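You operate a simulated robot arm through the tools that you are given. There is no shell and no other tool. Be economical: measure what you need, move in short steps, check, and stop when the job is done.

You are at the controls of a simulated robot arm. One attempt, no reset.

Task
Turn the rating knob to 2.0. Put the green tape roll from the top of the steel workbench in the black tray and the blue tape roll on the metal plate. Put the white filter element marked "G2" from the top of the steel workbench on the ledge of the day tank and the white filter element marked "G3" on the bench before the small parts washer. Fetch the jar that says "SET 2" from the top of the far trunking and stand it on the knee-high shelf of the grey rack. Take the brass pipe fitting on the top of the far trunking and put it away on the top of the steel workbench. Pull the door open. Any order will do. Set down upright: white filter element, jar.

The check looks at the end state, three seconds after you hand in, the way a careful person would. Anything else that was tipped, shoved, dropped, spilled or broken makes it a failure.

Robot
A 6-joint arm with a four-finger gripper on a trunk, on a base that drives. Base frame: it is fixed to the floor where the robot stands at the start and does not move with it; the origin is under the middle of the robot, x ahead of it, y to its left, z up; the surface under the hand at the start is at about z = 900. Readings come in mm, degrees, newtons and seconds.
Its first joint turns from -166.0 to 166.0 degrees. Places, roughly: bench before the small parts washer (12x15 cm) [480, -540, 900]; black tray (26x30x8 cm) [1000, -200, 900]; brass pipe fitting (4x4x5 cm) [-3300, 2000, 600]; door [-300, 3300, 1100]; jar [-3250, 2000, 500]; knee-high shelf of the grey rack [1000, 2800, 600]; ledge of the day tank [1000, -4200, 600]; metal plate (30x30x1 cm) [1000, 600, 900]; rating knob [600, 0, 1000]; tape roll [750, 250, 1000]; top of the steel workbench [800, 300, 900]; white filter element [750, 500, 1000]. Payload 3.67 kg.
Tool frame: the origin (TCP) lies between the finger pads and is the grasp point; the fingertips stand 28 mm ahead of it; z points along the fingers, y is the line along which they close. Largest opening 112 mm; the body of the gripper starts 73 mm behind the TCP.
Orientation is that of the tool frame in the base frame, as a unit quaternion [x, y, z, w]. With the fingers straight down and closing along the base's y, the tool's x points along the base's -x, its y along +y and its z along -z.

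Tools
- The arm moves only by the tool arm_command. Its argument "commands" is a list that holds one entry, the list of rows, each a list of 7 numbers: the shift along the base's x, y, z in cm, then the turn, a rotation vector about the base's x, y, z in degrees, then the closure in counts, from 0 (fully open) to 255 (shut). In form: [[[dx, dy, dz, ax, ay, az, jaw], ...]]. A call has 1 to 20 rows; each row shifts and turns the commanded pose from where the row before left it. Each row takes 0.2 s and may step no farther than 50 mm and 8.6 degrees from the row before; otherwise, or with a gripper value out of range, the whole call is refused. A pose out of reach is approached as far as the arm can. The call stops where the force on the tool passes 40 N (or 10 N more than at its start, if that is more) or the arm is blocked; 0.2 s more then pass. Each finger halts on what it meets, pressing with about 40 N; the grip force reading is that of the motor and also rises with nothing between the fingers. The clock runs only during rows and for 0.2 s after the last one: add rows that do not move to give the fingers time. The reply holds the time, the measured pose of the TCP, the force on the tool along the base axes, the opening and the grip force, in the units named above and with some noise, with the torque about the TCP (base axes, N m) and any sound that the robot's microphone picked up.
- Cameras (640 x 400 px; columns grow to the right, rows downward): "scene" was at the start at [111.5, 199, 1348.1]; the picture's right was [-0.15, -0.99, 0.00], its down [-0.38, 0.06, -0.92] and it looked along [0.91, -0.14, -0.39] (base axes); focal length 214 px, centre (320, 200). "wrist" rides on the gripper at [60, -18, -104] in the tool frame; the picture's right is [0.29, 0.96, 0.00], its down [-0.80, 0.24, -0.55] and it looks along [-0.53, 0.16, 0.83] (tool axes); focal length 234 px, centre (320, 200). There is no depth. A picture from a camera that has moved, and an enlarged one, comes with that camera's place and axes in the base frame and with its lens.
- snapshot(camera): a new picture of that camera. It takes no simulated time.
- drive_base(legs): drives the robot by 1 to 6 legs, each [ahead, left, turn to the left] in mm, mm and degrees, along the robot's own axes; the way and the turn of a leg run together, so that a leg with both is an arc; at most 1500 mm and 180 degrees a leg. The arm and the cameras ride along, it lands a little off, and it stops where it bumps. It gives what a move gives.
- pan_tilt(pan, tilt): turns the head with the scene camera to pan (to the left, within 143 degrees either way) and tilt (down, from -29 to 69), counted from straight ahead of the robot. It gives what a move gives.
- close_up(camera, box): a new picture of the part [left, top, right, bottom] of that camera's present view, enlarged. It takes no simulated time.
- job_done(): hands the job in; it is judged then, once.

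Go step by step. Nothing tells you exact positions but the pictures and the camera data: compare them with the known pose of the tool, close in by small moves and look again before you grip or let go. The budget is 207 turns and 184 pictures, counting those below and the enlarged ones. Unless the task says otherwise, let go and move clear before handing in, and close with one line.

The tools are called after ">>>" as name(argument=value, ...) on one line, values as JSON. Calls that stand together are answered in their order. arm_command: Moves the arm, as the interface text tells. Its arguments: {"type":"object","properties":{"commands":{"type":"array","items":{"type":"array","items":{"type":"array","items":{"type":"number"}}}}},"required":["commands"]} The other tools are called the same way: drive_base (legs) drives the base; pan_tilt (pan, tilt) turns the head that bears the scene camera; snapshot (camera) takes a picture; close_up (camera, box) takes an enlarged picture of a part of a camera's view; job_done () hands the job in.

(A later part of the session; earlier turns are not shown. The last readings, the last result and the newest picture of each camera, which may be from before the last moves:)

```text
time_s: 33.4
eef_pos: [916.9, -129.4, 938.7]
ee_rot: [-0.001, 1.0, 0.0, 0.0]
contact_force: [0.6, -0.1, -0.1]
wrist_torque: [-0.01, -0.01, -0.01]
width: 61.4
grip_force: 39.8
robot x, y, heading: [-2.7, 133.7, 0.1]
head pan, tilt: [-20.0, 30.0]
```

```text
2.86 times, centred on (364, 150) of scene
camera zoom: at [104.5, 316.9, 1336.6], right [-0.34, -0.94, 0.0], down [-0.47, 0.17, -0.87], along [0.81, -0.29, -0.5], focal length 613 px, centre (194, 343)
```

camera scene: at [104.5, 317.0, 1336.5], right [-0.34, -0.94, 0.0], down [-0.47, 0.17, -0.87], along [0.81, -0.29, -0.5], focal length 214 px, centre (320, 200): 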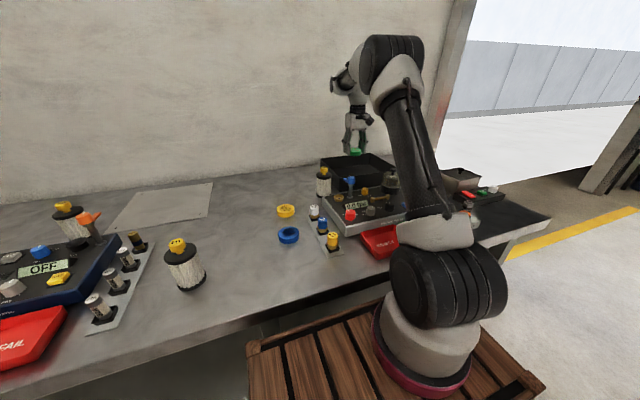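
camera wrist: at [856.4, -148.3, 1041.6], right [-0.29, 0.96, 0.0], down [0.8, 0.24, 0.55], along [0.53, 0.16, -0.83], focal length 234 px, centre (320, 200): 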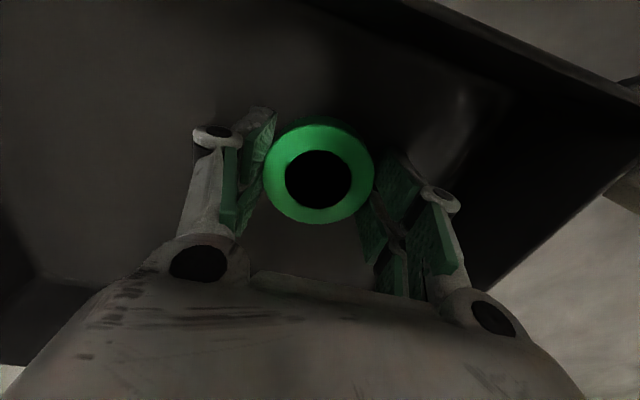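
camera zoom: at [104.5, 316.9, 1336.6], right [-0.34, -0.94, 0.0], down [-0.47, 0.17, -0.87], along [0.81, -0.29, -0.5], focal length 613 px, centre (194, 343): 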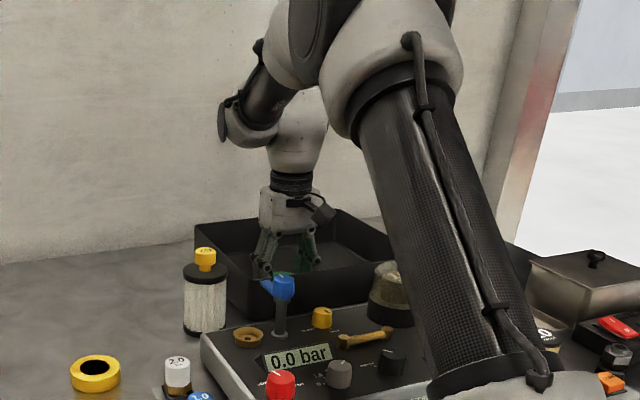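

>>> arm_command(commands=[[[0, 0, -0.3, 0, 0, 0, 200], [0, 0, -0.2, 0, 0, 0, 200], [0, 0, 0, 0, 0, 0, 200]]])

>>> arm_command(commands=[[[0, 0, 0, 0, 0, 0, 90], [0, 0, 0, 0, 0, 0, 75], [0, 0, 3, 0, 0, 0, 75], [0, 0, 5, 0, 0, 0, 75], [0, 0, 5, 0, 0, 0, 75], [0, 0, 2, 0, 0, 0, 75]]])

>>> snapshot(camera="wrist")

```text
time_s: 34.1
eef_pos: [916.8, -130.2, 935.0]
ee_rot: [-0.001, 1.0, 0.0, 0.001]
contact_force: [-0.2, 1.6, 10.1]
wrist_torque: [0.32, 0.05, -0.01]
width: 61.1
grip_force: 39.9
robot x, y, heading: [0.8, 132.1, 0.0]
head pan, tilt: [-20.0, 30.0]
```

```text
time_s: 35.5
eef_pos: [918.8, -126.1, 1084.0]
ee_rot: [-0.001, 1.0, 0.0, -0.001]
contact_force: [0.3, 0.0, 0.7]
wrist_torque: [0.03, 0.01, 0.01]
width: 79.0
grip_force: 0.0
robot x, y, heading: [-0.8, 134.8, 0.2]
head pan, tilt: [-20.0, 30.0]
```

```text
139 pictures are left
camera wrist: at [859.7, -146.4, 1187.6], right [-0.29, 0.96, 0.0], down [0.8, 0.24, 0.55], along [0.53, 0.16, -0.83], focal length 234 px, centre (320, 200)
```

wrist: 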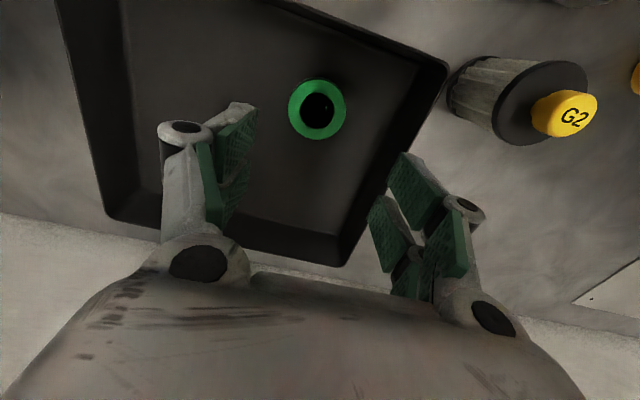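

Green is in the tray. Now to the blue roll near (626,237).

>>> arm_command(commands=[[[-2.9, 3.65, 0, 0, 0, 0, 75], [-2.9, 3.65, 0, 0, 0, 0, 75], [-2.9, 3.65, 0, 0, 0, 0, 75], [-2.9, 3.65, 0, 0, 0, 0, 75], [-2.9, 3.65, 0, 0, 0, 0, 75], [-2.9, 3.65, 0, 0, 0, 0, 75], [-2.9, 3.65, 0, 0, 0, 0, 75], [-2.9, 3.65, 0, 0, 0, 0, 75], [-2.9, 3.65, 0, 0, 0, 0, 60], [-2.9, 3.65, 0, 0, 0, 0, 60], [0, 0, -4, 0, 0, 0, 60], [0, 0, -4, 0, 0, 0, 60], [0, 0, 0, 0, 0, 0, 60]]])

>>> snapshot(camera="wrist")

```text
time_s: 38.4
eef_pos: [623.2, 236.6, 1002.3]
ee_rot: [0.0, 1.0, -0.001, 0.0]
contact_force: [0.9, 0.3, 0.5]
wrist_torque: [-0.01, -0.02, -0.04]
width: 85.6
grip_force: 0.1
robot x, y, heading: [0.9, 133.9, 0.3]
head pan, tilt: [-20.0, 30.0]
```

```text
138 pictures are left
camera wrist: at [563.8, 217.9, 1105.2], right [-0.29, 0.96, 0.0], down [0.8, 0.24, 0.55], along [0.53, 0.16, -0.83], focal length 234 px, centre (320, 200)
```

wrist: 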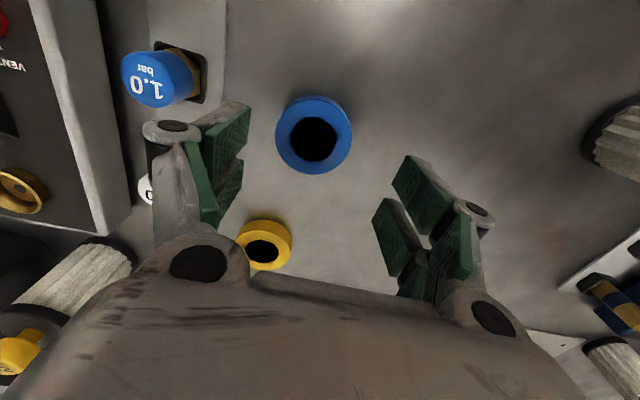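

>>> arm_command(commands=[[[0.3, -0.5, -3, 0, 0, 0, 60], [0, 0, -3, 0, 0, 0, 60], [0, 0, -1.1, 0, 0, 0, 60], [0, 0, 0, 0, 0, 0, 60]]])

>>> snapshot(camera="wrist")

```text
time_s: 39.4
eef_pos: [629.8, 228.4, 930.1]
ee_rot: [-0.001, 1.0, 0.0, 0.0]
contact_force: [0.1, 0.1, 0.3]
wrist_torque: [0.02, 0.01, -0.01]
width: 85.6
grip_force: 0.0
robot x, y, heading: [1.5, 136.6, 0.3]
head pan, tilt: [-20.0, 30.0]
```

```text
137 pictures are left
camera wrist: at [569.1, 210.0, 1033.7], right [-0.29, 0.96, 0.0], down [0.8, 0.24, 0.55], along [0.53, 0.16, -0.83], focal length 234 px, centre (320, 200)
```

wrist: 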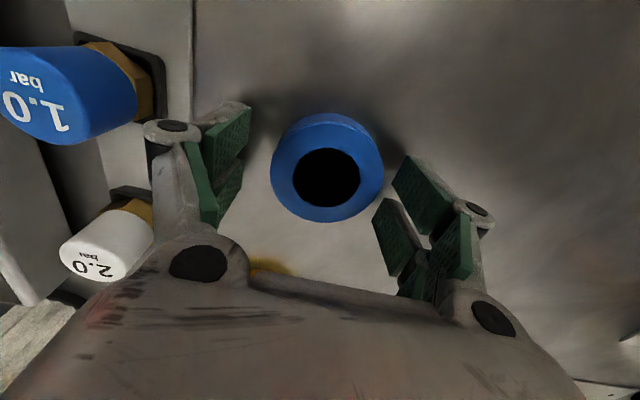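

>>> arm_command(commands=[[[-0.2, 0.2, 0, 0, 0, 0, 100], [0, 0, 0, 0, 0, 0, 200], [0, 0, 0, 0, 0, 0, 200], [0, 0, 0, 0, 0, 0, 200], [0, 0, 4, 0, 0, 0, 200], [0, 0, 4.5, 0, 0, 0, 200], [0, 0, 4.5, 0, 0, 0, 200], [0, 0, 0, 0, 0, 0, 200]]])

>>> pan_tilt(pan=5, tilt=35)

>>> snapshot(camera="scene")

```text
time_s: 41.1
eef_pos: [626.3, 234.1, 1058.9]
ee_rot: [-0.001, 1.0, 0.0, 0.001]
contact_force: [-0.9, 0.3, -0.3]
wrist_torque: [0.0, 0.03, -0.01]
width: 60.9
grip_force: 40.0
robot x, y, heading: [-2.4, 137.2, 0.2]
head pan, tilt: [-20.0, 30.0]
```

```text
time_s: 42.0
eef_pos: [626.1, 233.5, 1059.6]
ee_rot: [0.0, 1.0, 0.0, 0.0]
contact_force: [0.2, 0.6, -0.5]
wrist_torque: [-0.02, 0.03, 0.04]
width: 61.1
grip_force: 39.7
robot x, y, heading: [-0.9, 136.8, 0.3]
head pan, tilt: [5.0, 35.0]
```

```text
136 pictures are left
camera scene: at [107.1, 355.5, 1328.8], right [0.09, -1.0, 0.0], down [-0.57, -0.05, -0.82], along [0.82, 0.07, -0.57], focal length 214 px, centre (320, 200)
```

scene: 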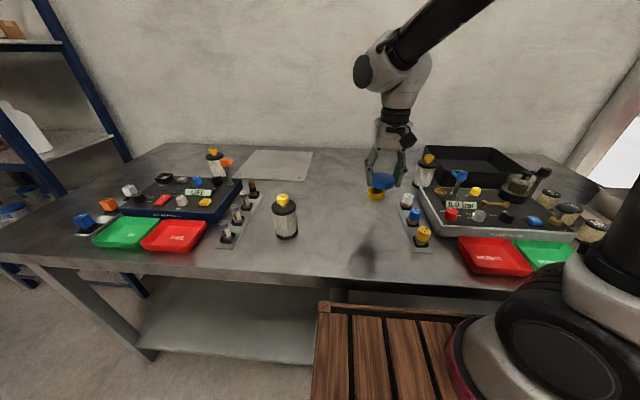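

Plate spans x≈835–1120, y≈485–745. I shift the base 400 mm left so that the plate and G3 are both comfortably reachable.

>>> drive_base(legs=[[0, 400, 0]])

>>> snapshot(camera="scene")

>>> snapshot(camera="wrist")

```text
time_s: 44.5
eef_pos: [625.3, 631.2, 1058.2]
ee_rot: [0.0, 1.0, 0.0, 0.0]
contact_force: [0.1, -0.1, -0.7]
wrist_torque: [0.02, -0.02, -0.01]
width: 61.0
grip_force: 40.1
robot x, y, heading: [-1.1, 535.3, 0.2]
head pan, tilt: [5.0, 35.0]
```

```text
135 pictures are left
camera scene: at [106.9, 754.3, 1328.7], right [0.09, -1.0, 0.0], down [-0.57, -0.05, -0.82], along [0.82, 0.07, -0.57], focal length 214 px, centre (320, 200)
```

scene: 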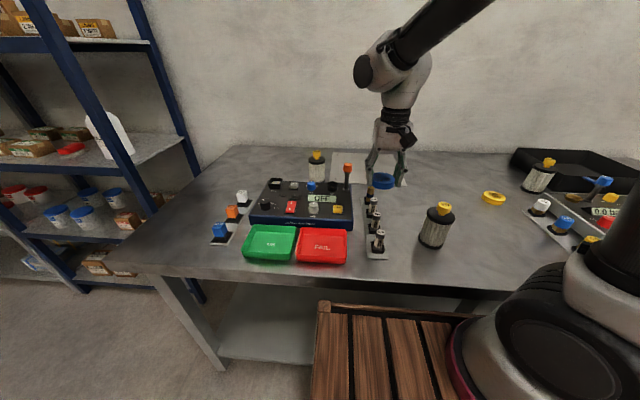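

```text
134 pictures are left
camera wrist: at [565.2, 612.5, 1162.4], right [-0.29, 0.96, 0.0], down [0.8, 0.24, 0.55], along [0.53, 0.16, -0.83], focal length 234 px, centre (320, 200)
```

wrist: 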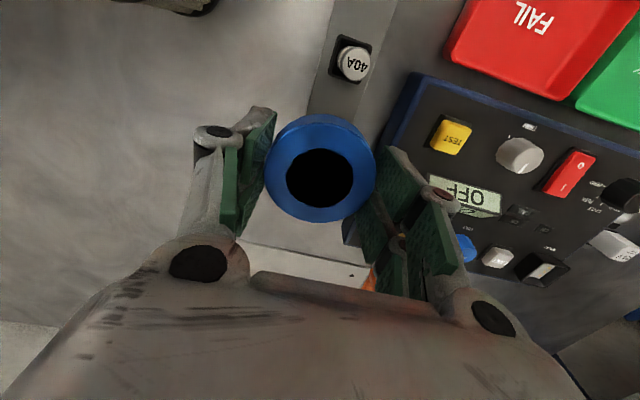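

>>> arm_command(commands=[[[2, -4, 0, 0, 0, 0, 200], [5, 0, 0, 0, 0, 0, 200], [5, 0, 0, 0, 0, 0, 200], [5, 0, 0, 0, 0, 0, 200], [5, 0, 0, 0, 0, 0, 200], [5, 0, 0, 0, 0, 0, 200], [3, 0, 0, 0, 0, 0, 200], [0, 0, 0, 0, 0, 0, 200]]])

>>> snapshot(camera="wrist")

>>> snapshot(camera="scene")

```text
time_s: 46.3
eef_pos: [925.5, 590.8, 1057.2]
ee_rot: [0.0, 1.0, 0.0, 0.001]
contact_force: [0.4, 0.1, -0.4]
wrist_torque: [-0.02, 0.0, -0.01]
width: 61.1
grip_force: 40.1
robot x, y, heading: [-4.5, 531.9, 0.3]
head pan, tilt: [5.0, 35.0]
```

```text
133 pictures are left
camera wrist: at [864.8, 571.5, 1162.1], right [-0.29, 0.96, 0.0], down [0.8, 0.24, 0.55], along [0.53, 0.16, -0.83], focal length 234 px, centre (320, 200)
```

wrist: 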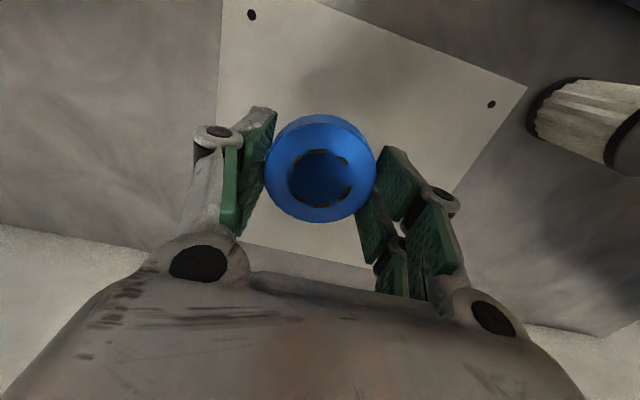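

```text
132 pictures are left
camera scene: at [106.9, 754.2, 1328.8], right [0.09, -1.0, 0.0], down [-0.57, -0.05, -0.82], along [0.82, 0.07, -0.57], focal length 214 px, centre (320, 200)
```

scene: 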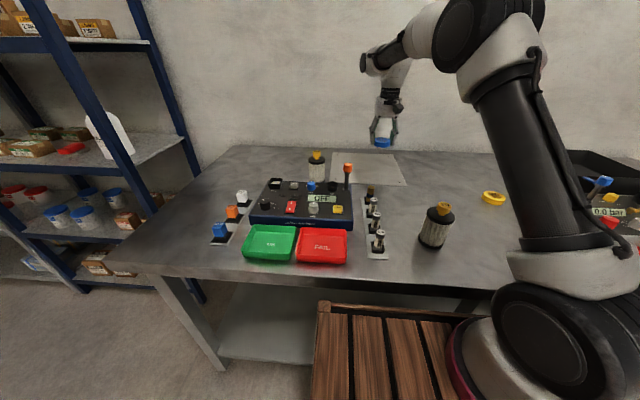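

>>> arm_command(commands=[[[1.5, 1.5, -4, 0, 0, 0, 200], [1, 1, -4, 0, 0, 0, 200], [0, 0, -2.5, 0, 0, 0, 200], [0, 0, -0.8, 0, 0, 0, 200], [0, 0, 0, 0, 0, 0, 200]]])

>>> close_up(camera="scene", box=[330, 80, 458, 200])

```text
time_s: 47.5
eef_pos: [949.8, 615.3, 944.2]
ee_rot: [0.0, 1.0, 0.0, 0.001]
contact_force: [0.2, 0.4, -0.6]
wrist_torque: [-0.03, -0.01, -0.01]
width: 60.9
grip_force: 40.4
robot x, y, heading: [-2.5, 533.8, -0.1]
head pan, tilt: [5.0, 35.0]
```

```text
3.33 times, centred on (394, 140) of scene
camera zoom: at [107.0, 754.3, 1328.7], right [0.09, -1.0, 0.0], down [-0.57, -0.05, -0.82], along [0.82, 0.07, -0.57], focal length 715 px, centre (73, 400)
```

zoom: 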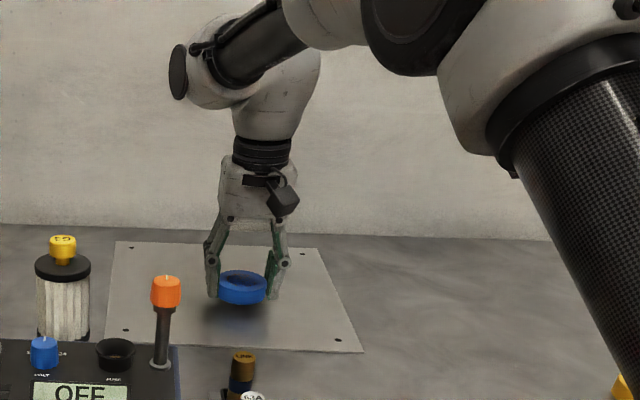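

>>> arm_command(commands=[[[0, 0, -0.3, 0, 0, 0, 200], [0, 0, -0.2, 0, 0, 0, 200], [0, 0, -0.1, 0, 0, 0, 200], [0, 0, 0, 0, 0, 0, 200]]])

```text
time_s: 48.5
eef_pos: [950.4, 616.4, 940.5]
ee_rot: [0.0, 1.0, 0.0, 0.0]
contact_force: [-0.1, 0.0, 0.7]
wrist_torque: [-0.02, 0.03, 0.02]
width: 60.8
grip_force: 39.9
robot x, y, heading: [0.2, 535.1, 0.0]
head pan, tilt: [5.0, 35.0]
```

>>> arm_command(commands=[[[0, 0, -0.3, 0, 0, 0, 200], [0, 0, -0.2, 0, 0, 0, 200], [0, 0, 0, 0, 0, 0, 200]]])

```text
time_s: 49.3
eef_pos: [950.8, 616.9, 934.6]
ee_rot: [0.0, 1.0, 0.0, 0.0]
contact_force: [0.2, 1.0, -0.2]
wrist_torque: [-0.02, 0.02, 0.01]
width: 60.9
grip_force: 40.1
robot x, y, heading: [0.9, 537.6, -0.2]
head pan, tilt: [5.0, 35.0]
```

>>> arm_command(commands=[[[0, 0, -0.2, 0, 0, 0, 200], [0, 0, -0.1, 0, 0, 0, 200], [0, 0, 0, 0, 0, 0, 200]]])

>>> close_up(camera="scene", box=[350, 140, 430, 190])

```text
time_s: 50.1
eef_pos: [951.4, 616.0, 933.0]
ee_rot: [-0.001, 1.0, 0.0, 0.002]
contact_force: [2.2, 0.6, 14.2]
wrist_torque: [0.03, 0.04, 0.02]
width: 60.9
grip_force: 39.9
robot x, y, heading: [0.2, 531.9, 0.1]
head pan, tilt: [5.0, 35.0]
```

```text
8.00 times, centred on (390, 165) of scene
camera zoom: at [106.5, 754.3, 1328.8], right [0.09, -1.0, 0.0], down [-0.57, -0.05, -0.82], along [0.82, 0.07, -0.57], focal length 1716 px, centre (-240, 480)
```

zoom: 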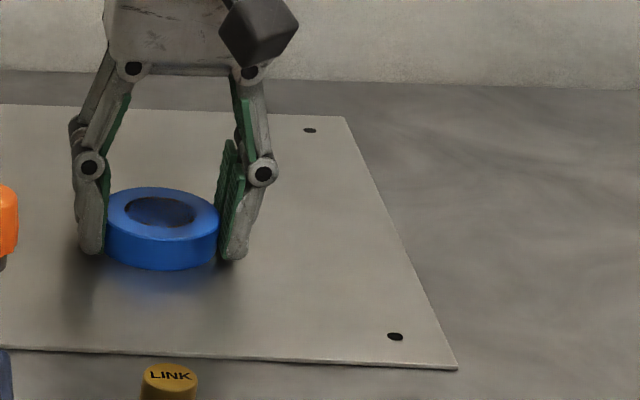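

Contact with the plate. Release, lift, and go to above G3 at about (850,833).

>>> arm_command(commands=[[[0, 0, 0, 0, 0, 0, 120], [0, 0, 0, 0, 0, 0, 60], [0, 0, 3, 0, 0, 0, 60], [0, 0, 4.5, 0, 0, 0, 0], [0, 0, 4.5, 0, 0, 0, 0], [0, 0, 3.5, 0, 0, 0, 0], [-2, 4.4, 0, 0, 0, 0, 0], [-2, 4.4, 0, 0, 0, 0, 0], [-2, 4.4, 0, 0, 0, 0, 0], [-2, 4.4, 0, 0, 0, 0, 0], [-2, 4.1, 0, 0, 0, 0, 0], [0, 0, 0, 0, 0, 0, 0]]])

>>> snapshot(camera="wrist")

>>> close_up(camera="scene", box=[270, 80, 430, 220])

```text
time_s: 52.7
eef_pos: [848.9, 836.0, 1087.0]
ee_rot: [0.0, 1.0, 0.0, 0.0]
contact_force: [-0.1, 0.1, -0.1]
wrist_torque: [0.0, -0.02, -0.01]
width: 112.2
grip_force: 0.0
robot x, y, heading: [-0.3, 536.0, 0.5]
head pan, tilt: [5.0, 35.0]
```

```text
129 pictures are left
camera wrist: at [787.8, 817.8, 1189.6], right [-0.29, 0.96, 0.0], down [0.8, 0.24, 0.55], along [0.53, 0.16, -0.83], focal length 234 px, centre (320, 200)
```

wrist: 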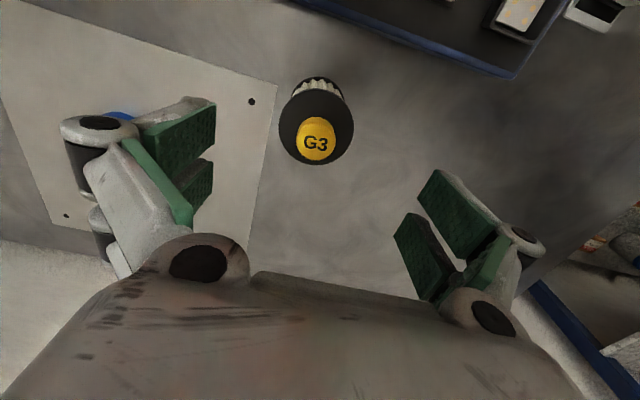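

```text
2.86 times, centred on (350, 150) of scene
camera zoom: at [106.9, 754.3, 1328.7], right [0.09, -1.0, 0.0], down [-0.57, -0.05, -0.82], along [0.82, 0.07, -0.57], focal length 613 px, centre (234, 343)
```

zoom: 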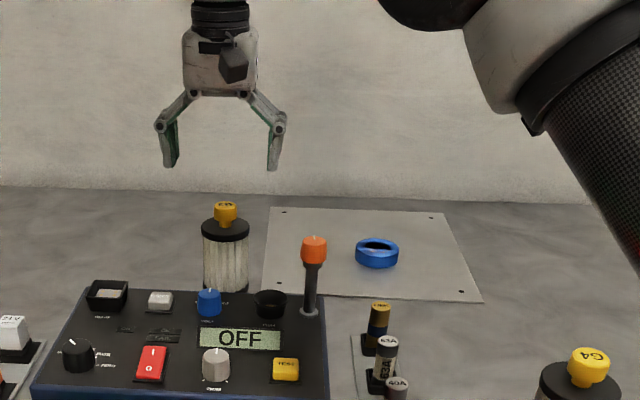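

>>> arm_command(commands=[[[-0.2, -0.4, -4, 0, 0, 0, 0], [0, 0, -2.5, 0, 0, 0, 0], [0, 0, 0, 0, 0, 0, 0]]])

>>> snapshot(camera="wrist")

>>> close_up(camera="scene", box=[270, 80, 430, 220])

```text
time_s: 53.5
eef_pos: [848.8, 831.0, 1018.4]
ee_rot: [0.0, 1.0, 0.001, 0.0]
contact_force: [-0.2, -0.4, -0.5]
wrist_torque: [0.0, 0.02, 0.03]
width: 112.1
grip_force: 0.0
robot x, y, heading: [1.7, 531.1, 0.2]
head pan, tilt: [5.0, 35.0]
```

```text
127 pictures are left
camera wrist: at [787.3, 811.6, 1122.4], right [-0.29, 0.96, 0.0], down [0.8, 0.24, 0.55], along [0.53, 0.16, -0.83], focal length 234 px, centre (320, 200)
```

wrist: 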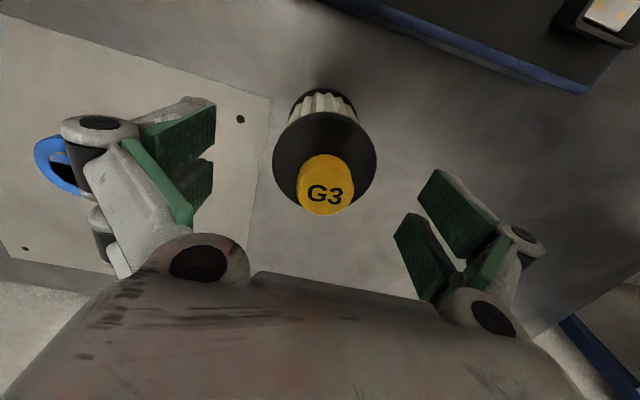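

```text
2.86 times, centred on (350, 150) of scene
camera zoom: at [106.9, 754.3, 1328.7], right [0.09, -1.0, 0.0], down [-0.57, -0.05, -0.82], along [0.82, 0.07, -0.57], focal length 613 px, centre (234, 343)
```

zoom: 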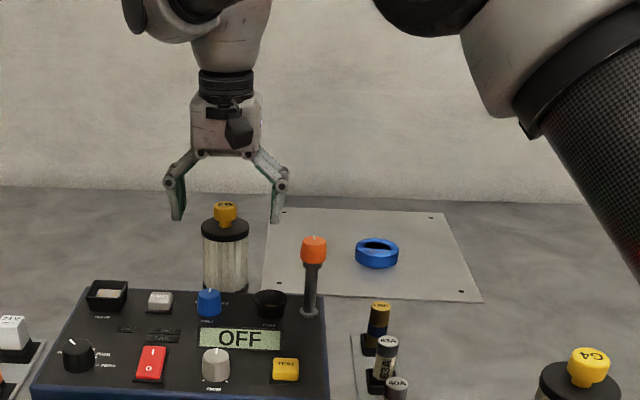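

>>> arm_command(commands=[[[-0.5, 0.1, -3, 0, 0, 0, 0], [0, 0, -2.7, 0, 0, 0, 0], [0, 0, 0, 0, 0, 0, 0]]])

>>> close_up(camera="scene", box=[270, 80, 430, 220])

>>> snapshot(camera="wrist")

```text
time_s: 54.3
eef_pos: [846.4, 833.0, 964.8]
ee_rot: [0.0, 1.0, 0.0, 0.0]
contact_force: [0.3, 0.6, 0.6]
wrist_torque: [0.0, -0.01, -0.01]
width: 111.8
grip_force: 0.1
robot x, y, heading: [3.4, 530.0, -0.1]
head pan, tilt: [5.0, 35.0]
```

```text
2.86 times, centred on (350, 150) of scene
camera zoom: at [106.9, 754.3, 1328.7], right [0.09, -1.0, 0.0], down [-0.57, -0.05, -0.82], along [0.82, 0.07, -0.57], focal length 613 px, centre (234, 343)
```

zoom: 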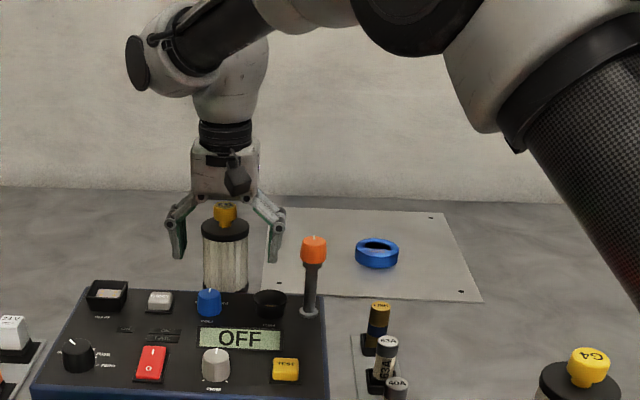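

```text
124 pictures are left
camera wrist: at [785.0, 812.7, 1068.8], right [-0.29, 0.96, 0.0], down [0.8, 0.24, 0.55], along [0.53, 0.16, -0.83], focal length 234 px, centre (320, 200)
```

wrist: 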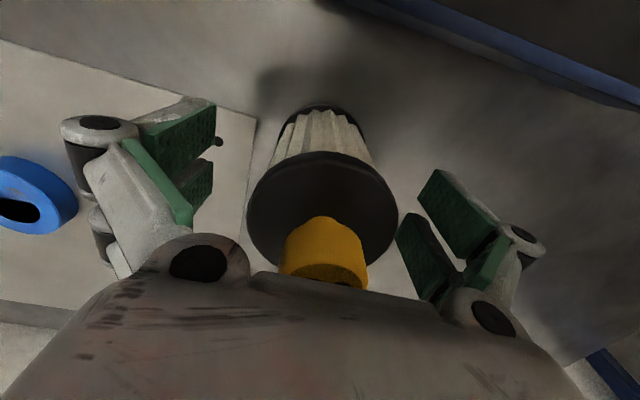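

>>> arm_command(commands=[[[-0.6, 0, 0, 0, 0, 0, 0], [0, 0, 0, 0, 0, 0, 100], [0, 0, 0, 0, 0, 0, 200], [0, 0, 0, 0, 0, 0, 200], [0, 0, 0, 0, 0, 0, 200]]])

>>> arm_command(commands=[[[0, 0, 3, 0, 0, 0, 200], [0, 0, 4, 0, 0, 0, 200], [0, 0, 4, 0, 0, 0, 200], [0, 0, 0, 0, 0, 0, 200]]])

>>> snapshot(camera="scene")

```text
time_s: 55.5
eef_pos: [838.8, 831.3, 965.1]
ee_rot: [0.0, 1.0, 0.001, 0.0]
contact_force: [-1.0, 1.3, 1.5]
wrist_torque: [-0.08, 0.02, -0.02]
width: 62.5
grip_force: 40.5
robot x, y, heading: [-3.9, 533.7, 0.0]
head pan, tilt: [5.0, 35.0]
```

```text
time_s: 56.5
eef_pos: [837.7, 829.5, 1072.9]
ee_rot: [0.0, 1.0, 0.0, 0.0]
contact_force: [-0.1, -0.3, -0.5]
wrist_torque: [0.0, 0.04, 0.01]
width: 62.7
grip_force: 40.0
robot x, y, heading: [-1.5, 532.7, -0.1]
head pan, tilt: [5.0, 35.0]
```

```text
123 pictures are left
camera scene: at [107.1, 754.4, 1328.7], right [0.09, -1.0, 0.0], down [-0.57, -0.05, -0.82], along [0.82, 0.07, -0.57], focal length 214 px, centre (320, 200)
```

scene: 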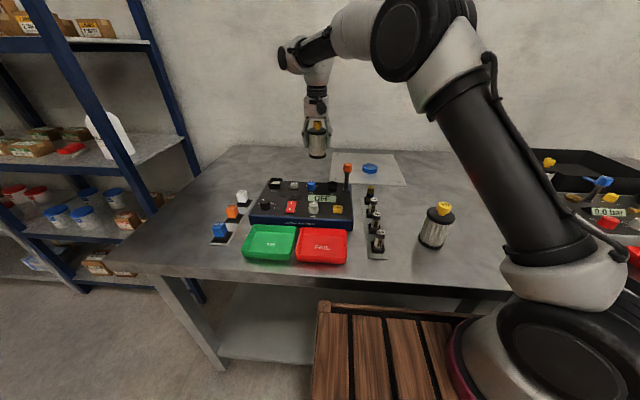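

G3 is held. Lift, retract and drive right toward the washer, then look.

>>> arm_command(commands=[[[0, 0, 4.5, 0, 0, 0, 200], [0, 0, 4.5, 0, 0, 0, 200], [-4, -2.2, 0.5, 0, 0, 0, 200], [-4, -2.2, 0.5, 0, 0, 0, 200], [-4, -2.2, 0.5, 0, 0, 0, 200], [-4, -2.2, 0.5, 0, 0, 0, 200], [-4, -2.2, 0, 0, 0, 0, 200], [-4, -2.2, 0, 0, 0, 0, 200], [0, 0, 0, 0, 0, 0, 200]]])

>>> drive_base(legs=[[0, -700, 0]])

>>> pan_tilt(pan=-35, tilt=30)

>>> snapshot(camera="scene")

>>> snapshot(camera="wrist")

```text
time_s: 58.5
eef_pos: [597.1, 698.3, 1184.7]
ee_rot: [0.0, 1.0, 0.0, 0.0]
contact_force: [0.1, 0.6, -1.4]
wrist_torque: [0.01, 0.0, -0.01]
width: 62.5
grip_force: 39.9
robot x, y, heading: [-0.5, 532.1, -0.2]
head pan, tilt: [5.0, 35.0]
```

```text
time_s: 62.3
eef_pos: [596.8, 3.2, 1184.8]
ee_rot: [0.004, 1.0, -0.001, 0.0]
contact_force: [0.3, 0.0, -1.8]
wrist_torque: [0.01, -0.04, -0.01]
width: 62.5
grip_force: 39.9
robot x, y, heading: [-3.5, -159.2, -0.1]
head pan, tilt: [5.0, 35.0]
```

```text
time_s: 63.4
eef_pos: [596.4, 3.9, 1184.1]
ee_rot: [0.003, 1.0, 0.0, 0.001]
contact_force: [0.9, 0.2, -1.3]
wrist_torque: [-0.01, 0.0, 0.0]
width: 62.7
grip_force: 40.1
robot x, y, heading: [-3.6, -158.2, -0.4]
head pan, tilt: [-35.0, 30.0]
```

```text
122 pictures are left
camera scene: at [92.7, 3.9, 1336.5], right [-0.58, -0.82, 0.0], down [-0.41, 0.29, -0.87], along [0.71, -0.5, -0.5], focal length 214 px, centre (320, 200)
```

scene: 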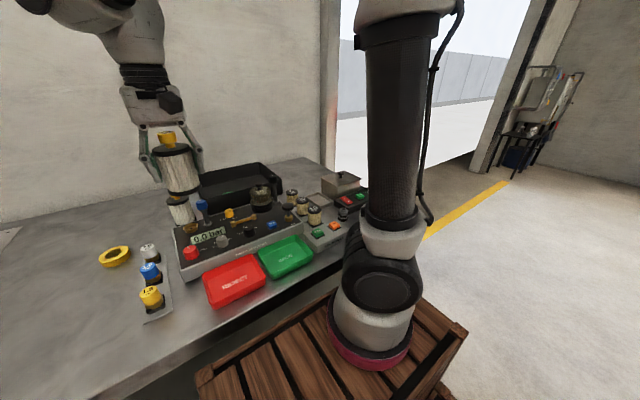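

```text
121 pictures are left
camera wrist: at [535.7, -14.7, 1288.2], right [-0.28, 0.96, 0.0], down [0.8, 0.23, 0.55], along [0.53, 0.16, -0.83], focal length 234 px, centre (320, 200)
```

wrist: 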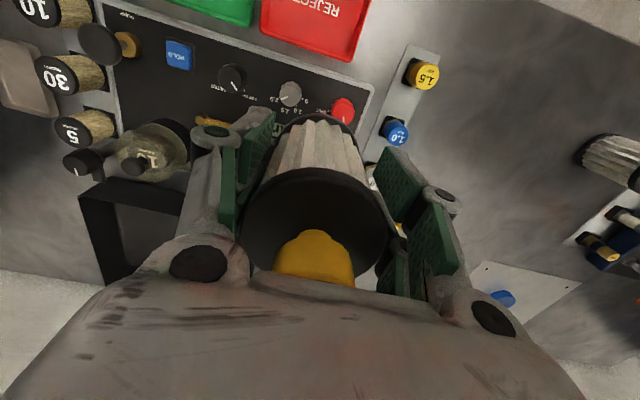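

>>> arm_command(commands=[[[0, -4.4, 0, 0, 0, 0, 200], [0, -4.4, 0, 0, 0, 0, 200], [0, -4.4, 0, 0, 0, 0, 200], [0, -4.4, 0, 0, 0, 0, 200], [0, -4.4, 0, 0, 0, 0, 200], [-1, -4.4, 0, 0, 0, 0, 200], [-1, -4.4, 0, 0, 0, 0, 200], [-1, -4.4, 0, 0, 0, 0, 200], [0, 0, 0, 0, 0, 0, 200]]])

>>> snapshot(camera="wrist")

>>> pan_tilt(pan=-55, tilt=35)

>>> snapshot(camera="scene")

```text
time_s: 65.4
eef_pos: [566.6, -348.3, 1187.6]
ee_rot: [0.003, 1.0, 0.0, 0.0]
contact_force: [0.6, 0.8, -1.9]
wrist_torque: [-0.01, 0.03, 0.01]
width: 62.7
grip_force: 40.1
robot x, y, heading: [-2.1, -159.8, -0.4]
head pan, tilt: [-35.0, 30.0]
```

```text
120 pictures are left
camera wrist: at [506.2, -366.8, 1290.6], right [-0.28, 0.96, 0.0], down [0.8, 0.23, 0.55], along [0.53, 0.16, -0.83], focal length 234 px, centre (320, 200)
```

wrist: 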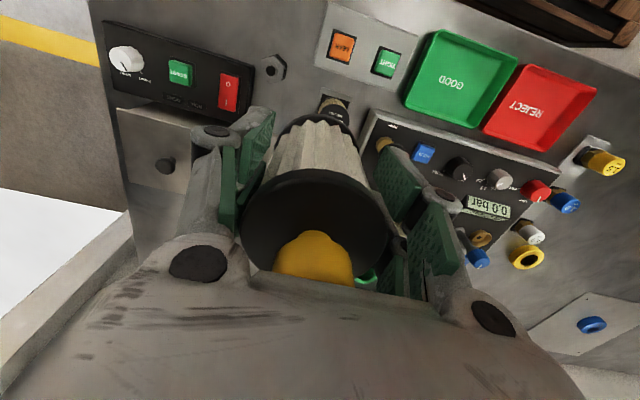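

```text
time_s: 66.2
eef_pos: [566.5, -347.9, 1187.6]
ee_rot: [0.004, 1.0, 0.001, 0.0]
contact_force: [0.6, 0.2, -1.4]
wrist_torque: [-0.03, 0.05, 0.01]
width: 62.3
grip_force: 39.9
robot x, y, heading: [-4.3, -160.0, -0.8]
head pan, tilt: [-55.0, 35.0]
```

```text
119 pictures are left
camera scene: at [69.0, -16.4, 1328.8], right [-0.82, -0.57, 0.0], down [-0.33, 0.47, -0.82], along [0.47, -0.67, -0.57], focal length 214 px, centre (320, 200)
```

scene: 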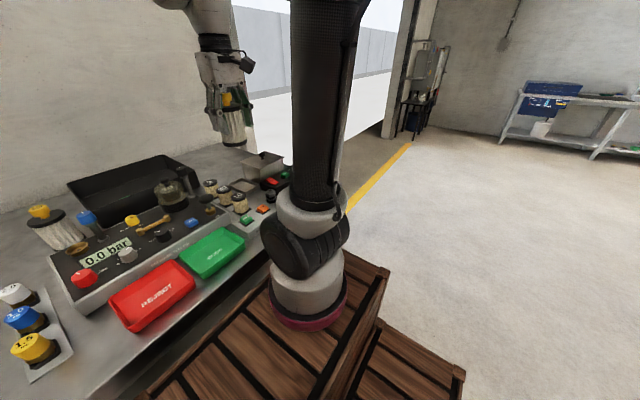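

The washer with its panel is at the right; the target spot is just in front of it. I move the hand back and right so the wrist camera sees the spot.

>>> arm_command(commands=[[[-3, -3, 0, 0, 0, 0, 200], [-3, -3, 0, 0, 0, 0, 200], [-2.5, -4, 0, 0, 0, 0, 200], [0, 0, 0, 0, 0, 0, 200]]])

>>> snapshot(camera="wrist")

```text
time_s: 67.2
eef_pos: [481.2, -450.3, 1182.6]
ee_rot: [0.002, 1.0, 0.0, 0.0]
contact_force: [-0.8, -0.5, -1.5]
wrist_torque: [-0.04, 0.02, -0.02]
width: 62.5
grip_force: 40.3
robot x, y, heading: [-1.9, -156.2, -0.4]
head pan, tilt: [-55.0, 35.0]
```

```text
118 pictures are left
camera wrist: at [421.4, -467.4, 1287.3], right [-0.28, 0.96, 0.0], down [0.8, 0.24, 0.55], along [0.53, 0.16, -0.83], focal length 234 px, centre (320, 200)
```

wrist: 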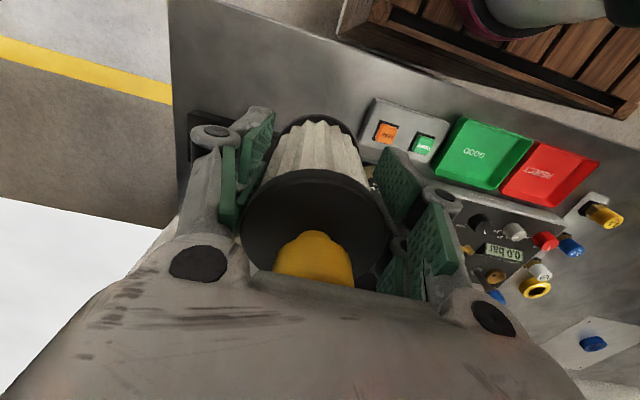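

>>> arm_command(commands=[[[0.4, -4.5, 0, 0, 0, 0, 200], [0, -4.5, 0, 0, 0, 0, 200], [0, 0, -5, 0, 0, 0, 200], [0, 0, -5, 0, 0, 0, 200], [0, 0, -5, 0, 0, 0, 200], [0, 0, -4, 0, 0, 0, 200], [0, 0, 0, 0, 0, 0, 200]]])

>>> snapshot(camera="wrist")

>>> snapshot(camera="scene")

```text
time_s: 68.8
eef_pos: [485.7, -536.3, 994.3]
ee_rot: [0.004, 1.0, 0.0, 0.0]
contact_force: [-0.5, 0.7, -1.1]
wrist_torque: [-0.04, 0.02, -0.02]
width: 62.4
grip_force: 39.9
robot x, y, heading: [-0.3, -152.6, -0.5]
head pan, tilt: [-55.0, 35.0]
```

```text
117 pictures are left
camera wrist: at [425.3, -554.2, 1098.2], right [-0.28, 0.96, 0.0], down [0.8, 0.23, 0.55], along [0.53, 0.16, -0.83], focal length 234 px, centre (320, 200)
```

wrist: 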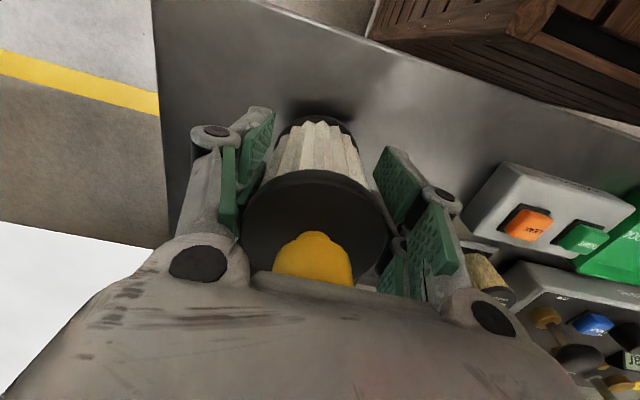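

```text
116 pictures are left
camera scene: at [68.9, -16.4, 1328.8], right [-0.82, -0.57, 0.0], down [-0.33, 0.47, -0.82], along [0.47, -0.67, -0.57], focal length 214 px, centre (320, 200)
```

scene: 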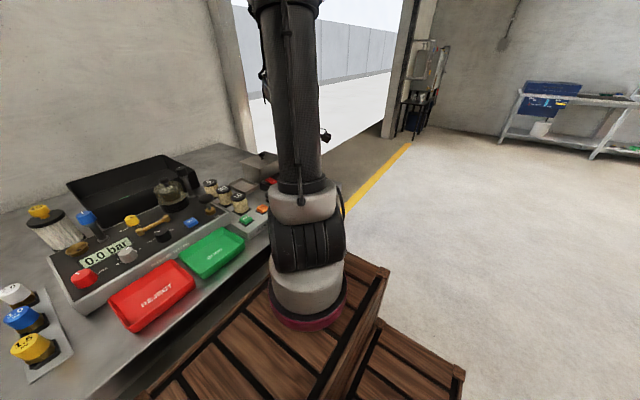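

>>> arm_command(commands=[[[0, 0, -2, 0, 0, 0, 200], [0, 0, -0.5, 0, 0, 0, 200], [0, 0, -0.3, 0, 0, 0, 200], [0, 0, 0, 0, 0, 0, 200]]])

```text
time_s: 69.8
eef_pos: [485.0, -537.1, 966.2]
ee_rot: [0.003, 1.0, 0.0, 0.001]
contact_force: [-1.0, 0.3, -1.3]
wrist_torque: [0.02, 0.07, 0.0]
width: 62.6
grip_force: 39.2
robot x, y, heading: [-4.8, -156.0, -0.7]
head pan, tilt: [-55.0, 35.0]
```

>>> arm_command(commands=[[[0, 0, -0.2, 0, 0, 0, 200], [0, 0, -0.1, 0, 0, 0, 200], [0, 0, 0, 0, 0, 0, 200]]])

```text
time_s: 70.6
eef_pos: [483.6, -536.5, 964.5]
ee_rot: [0.004, 1.0, 0.0, 0.0]
contact_force: [-0.6, 2.4, 6.1]
wrist_torque: [0.08, -0.11, 0.05]
width: 62.8
grip_force: 40.3
robot x, y, heading: [-1.8, -156.2, -0.6]
head pan, tilt: [-55.0, 35.0]
```

Contact. Release and lift clear.

>>> arm_command(commands=[[[0, 0, 0, 0, 0, 0, 130], [0, 0, 0, 0, 0, 0, 60], [0, 0, 0, 0, 0, 0, 0], [0, 0, 3, 0, 0, 0, 0], [0, 0, 5, 0, 0, 0, 0], [0, 0, 5, 0, 0, 0, 0], [0, 0, 5, 0, 0, 0, 0], [0, 0, 0, 0, 0, 0, 0]]])

>>> snapshot(camera="wrist")

```text
time_s: 72.4
eef_pos: [485.6, -538.6, 1140.3]
ee_rot: [0.003, 1.0, -0.001, 0.001]
contact_force: [0.5, -0.5, 0.3]
wrist_torque: [0.02, 0.01, -0.01]
width: 112.0
grip_force: 0.1
robot x, y, heading: [-4.6, -159.4, -0.6]
head pan, tilt: [-55.0, 35.0]
```

```text
115 pictures are left
camera wrist: at [424.9, -557.1, 1244.7], right [-0.28, 0.96, 0.0], down [0.8, 0.23, 0.55], along [0.53, 0.16, -0.83], focal length 234 px, centre (320, 200)
```

wrist: 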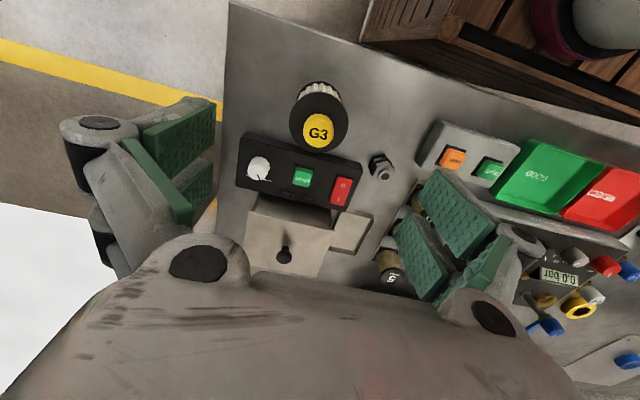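

G3 stands upright before the washer. Now to G2 at about (848,35).

>>> arm_command(commands=[[[2.6, 4.1, 0, 0, 0, 0, 50], [2.6, 4.1, 0, 0, 0, 0, 50], [2.6, 4.1, 0, 0, 0, 0, 50], [2.6, 4.1, 0, 0, 0, 0, 50], [2.6, 4.1, 0, 0, 0, 0, 50], [2.6, 4.1, 0, 0, 0, 0, 50], [2.6, 4.1, 0, 0, 0, 0, 50], [2.6, 4.1, 0, 0, 0, 0, 50], [2.6, 4.1, 0, 0, 0, 0, 50], [2.6, 4.1, 0, 0, 0, 0, 50], [2.6, 4.1, 0, 0, 0, 0, 50], [2.6, 4.1, 0, 0, 0, 0, 50], [2.6, 4.1, 0, 0, 0, 0, 50], [2.5, 4, -2, 0, 0, 0, 50], [0, 0, -3, 0, 0, 0, 50], [0, 0, 0, 0, 0, 0, 50]]])

>>> snapshot(camera="wrist")

```text
refused: row 14 steps farther than a row can; nothing moved
```

```text
114 pictures are left
camera wrist: at [424.9, -557.1, 1244.7], right [-0.28, 0.96, 0.0], down [0.8, 0.23, 0.55], along [0.53, 0.16, -0.83], focal length 234 px, centre (320, 200)
```

wrist: 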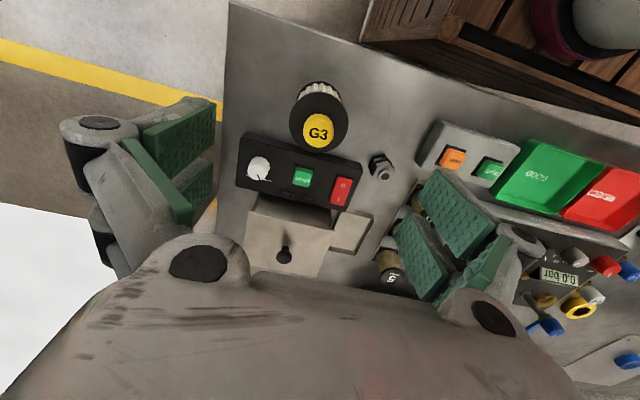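

>>> arm_command(commands=[[[2.6, 4.1, 0, 0, 0, 0, 50], [2.6, 4.1, 0, 0, 0, 0, 50], [2.6, 4.1, 0, 0, 0, 0, 50], [2.6, 4.1, 0, 0, 0, 0, 50], [2.6, 4.1, 0, 0, 0, 0, 50], [2.6, 4.1, 0, 0, 0, 0, 50], [2.6, 4.1, 0, 0, 0, 0, 50], [2.6, 4.1, 0, 0, 0, 0, 50], [2.6, 4.1, 0, 0, 0, 0, 50], [2.6, 4.1, 0, 0, 0, 0, 50], [2.6, 4.1, 0, 0, 0, 0, 50], [2.6, 4.1, 0, 0, 0, 0, 50], [2.6, 4.1, 0, 0, 0, 0, 50], [2.5, 4, 0, 0, 0, 0, 50], [0, 0, -4, 0, 0, 0, 50], [0, 0, 0, 0, 0, 0, 50]]])

>>> snapshot(camera="wrist")

>>> pan_tilt(pan=-10, tilt=30)

>>> snapshot(camera="scene")

```text
time_s: 75.8
eef_pos: [849.7, 35.1, 1098.9]
ee_rot: [0.003, 1.0, -0.001, 0.0]
contact_force: [0.0, 0.4, 0.6]
wrist_torque: [-0.04, -0.03, 0.01]
width: 90.2
grip_force: 0.1
robot x, y, heading: [1.1, -159.4, -0.1]
head pan, tilt: [-55.0, 35.0]
```

```text
113 pictures are left
camera wrist: at [789.5, 16.1, 1203.0], right [-0.28, 0.96, 0.0], down [0.8, 0.24, 0.55], along [0.53, 0.16, -0.83], focal length 234 px, centre (320, 200)
```

wrist: 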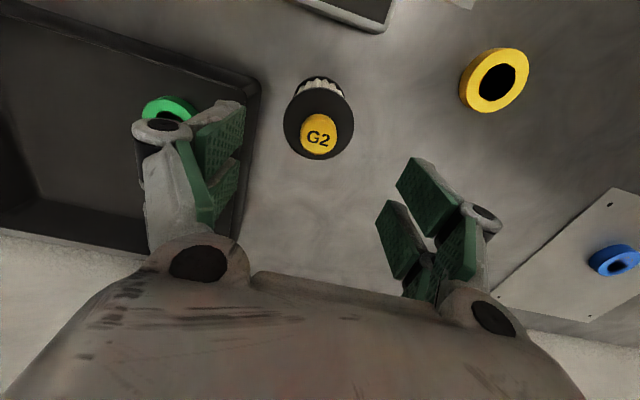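

```text
time_s: 77.0
eef_pos: [850.0, 34.4, 1099.4]
ee_rot: [0.003, 1.0, 0.0, 0.0]
contact_force: [-0.1, 0.6, 0.5]
wrist_torque: [0.02, 0.0, -0.01]
width: 90.0
grip_force: 0.1
robot x, y, heading: [-2.3, -156.2, -0.3]
head pan, tilt: [-10.0, 30.0]
```

```text
112 pictures are left
camera scene: at [107.9, 39.8, 1336.5], right [-0.18, -0.98, 0.0], down [-0.49, 0.09, -0.87], along [0.85, -0.16, -0.5], focal length 214 px, centre (320, 200)
```

scene: 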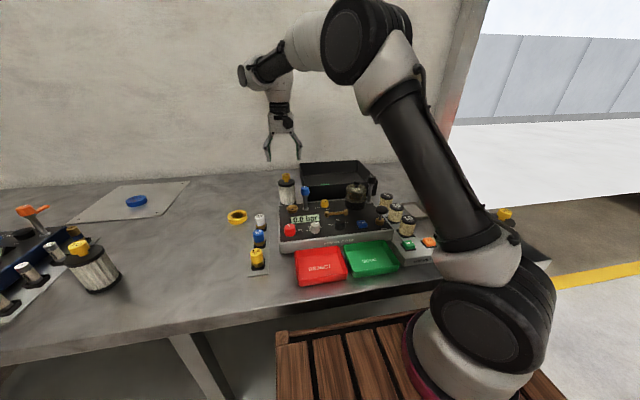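

>>> arm_command(commands=[[[-0.5, -0.1, -4.5, 0, 0, 0, 50], [0, 0, -4, 0, 0, 0, 50], [0, 0, 0, 0, 0, 0, 50]]])

>>> snapshot(camera="wrist")

>>> close_up(camera="scene", box=[240, 110, 368, 220])

```text
time_s: 77.8
eef_pos: [845.9, 32.4, 1016.1]
ee_rot: [0.004, 1.0, 0.0, 0.0]
contact_force: [0.1, 1.0, -0.3]
wrist_torque: [-0.01, 0.0, -0.02]
width: 90.0
grip_force: 0.0
robot x, y, heading: [-4.9, -159.5, -0.5]
head pan, tilt: [-10.0, 30.0]
```

```text
111 pictures are left
camera wrist: at [785.9, 13.9, 1119.7], right [-0.28, 0.96, 0.0], down [0.8, 0.23, 0.55], along [0.53, 0.16, -0.83], focal length 234 px, centre (320, 200)
```

wrist: 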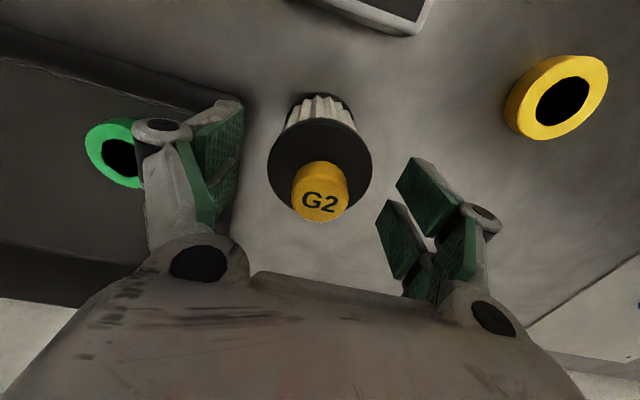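

```text
3.64 times, centred on (304, 165) of scene
camera zoom: at [107.8, 39.9, 1336.5], right [-0.18, -0.98, 0.0], down [-0.49, 0.09, -0.87], along [0.85, -0.16, -0.5], focal length 780 px, centre (378, 327)
```

zoom: 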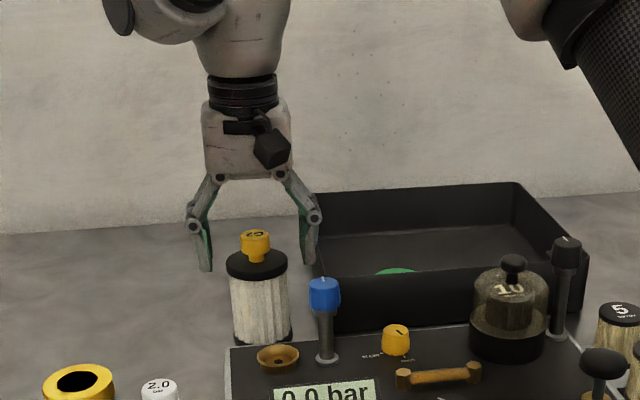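

>>> arm_command(commands=[[[-0.3, 0, -3, 0, 0, 0, 50], [0, 0, -2.1, 0, 0, 0, 50], [0, 0, 0, 0, 0, 0, 50]]])

>>> snapshot(camera="wrist")

```text
time_s: 78.5
eef_pos: [842.4, 34.5, 966.2]
ee_rot: [0.004, 1.0, 0.0, 0.0]
contact_force: [0.8, -0.1, -0.4]
wrist_torque: [0.01, 0.01, -0.01]
width: 90.1
grip_force: 0.0
robot x, y, heading: [-2.7, -159.4, -0.1]
head pan, tilt: [-10.0, 30.0]
```

```text
109 pictures are left
camera wrist: at [782.1, 16.0, 1069.5], right [-0.28, 0.96, 0.0], down [0.8, 0.23, 0.55], along [0.53, 0.16, -0.83], focal length 234 px, centre (320, 200)
```

wrist: 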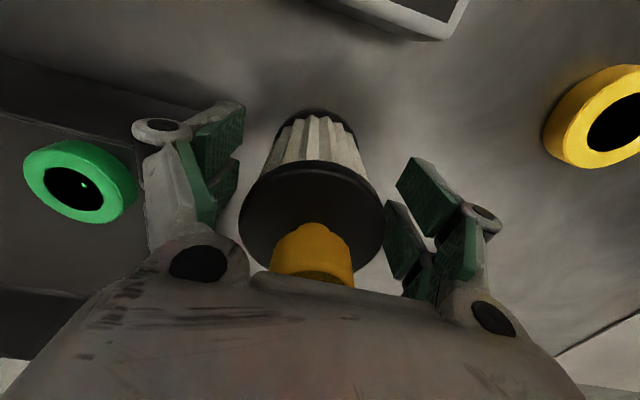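

>>> arm_command(commands=[[[0, 0, 0, 0, 0, 0, 130], [0, 0, 0, 0, 0, 0, 200], [0, 0, 0, 0, 0, 0, 200], [0, 0, 0, 0, 0, 0, 200], [0, 0, 3, 0, 0, 0, 200], [0, 0, 5, 0, 0, 0, 200], [0, 0, 5, 0, 0, 0, 200], [0, 0, 5, 0, 0, 0, 200], [-4, -3, 1, 0, 0, 0, 200], [-4, -3, 0, 0, 0, 0, 200], [-4, -3, 0, 0, 0, 0, 200], [-4, -2, 0, 0, 0, 0, 200], [-4, -2, 0, 0, 0, 0, 200], [0, 0, 0, 0, 0, 0, 200]]])

>>> snapshot(camera="scene")

>>> pan_tilt(pan=-85, tilt=25)

>>> snapshot(camera="scene")

```text
refused: row 9 steps farther than a row can; nothing moved
```

```text
108 pictures are left
camera scene: at [107.8, 39.9, 1336.5], right [-0.18, -0.98, 0.0], down [-0.49, 0.09, -0.87], along [0.85, -0.16, -0.5], focal length 214 px, centre (320, 200)
```

scene: 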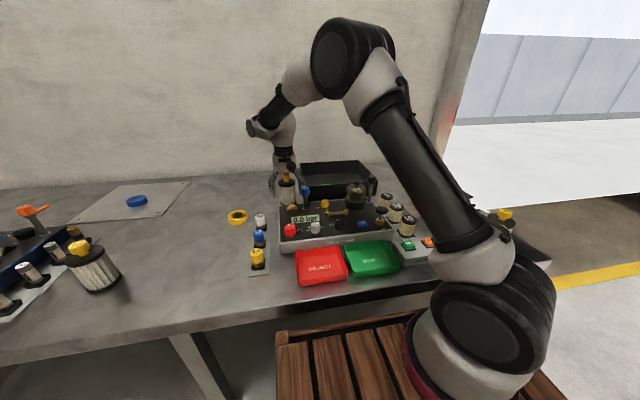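

```text
time_s: 80.0
eef_pos: [842.7, 33.5, 965.5]
ee_rot: [0.004, 1.0, 0.0, 0.0]
contact_force: [0.6, 0.4, 0.1]
wrist_torque: [0.01, -0.05, 0.0]
width: 90.0
grip_force: 0.0
robot x, y, heading: [-4.5, -156.8, -0.5]
head pan, tilt: [-85.0, 25.0]
```

```text
107 pictures are left
camera scene: at [26.4, -35.7, 1344.5], right [-1.0, -0.08, 0.0], down [-0.03, 0.42, -0.91], along [0.07, -0.9, -0.42], focal length 214 px, centre (320, 200)
```

scene: 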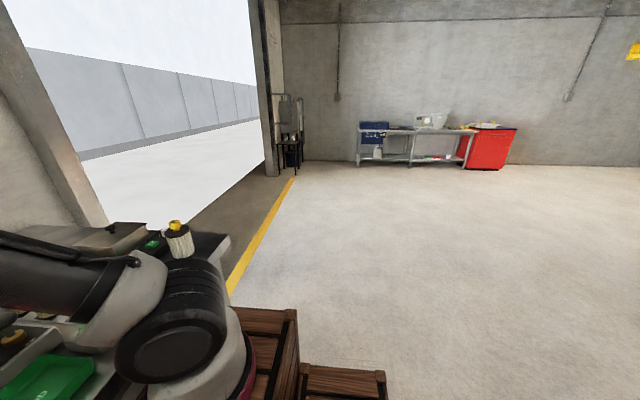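

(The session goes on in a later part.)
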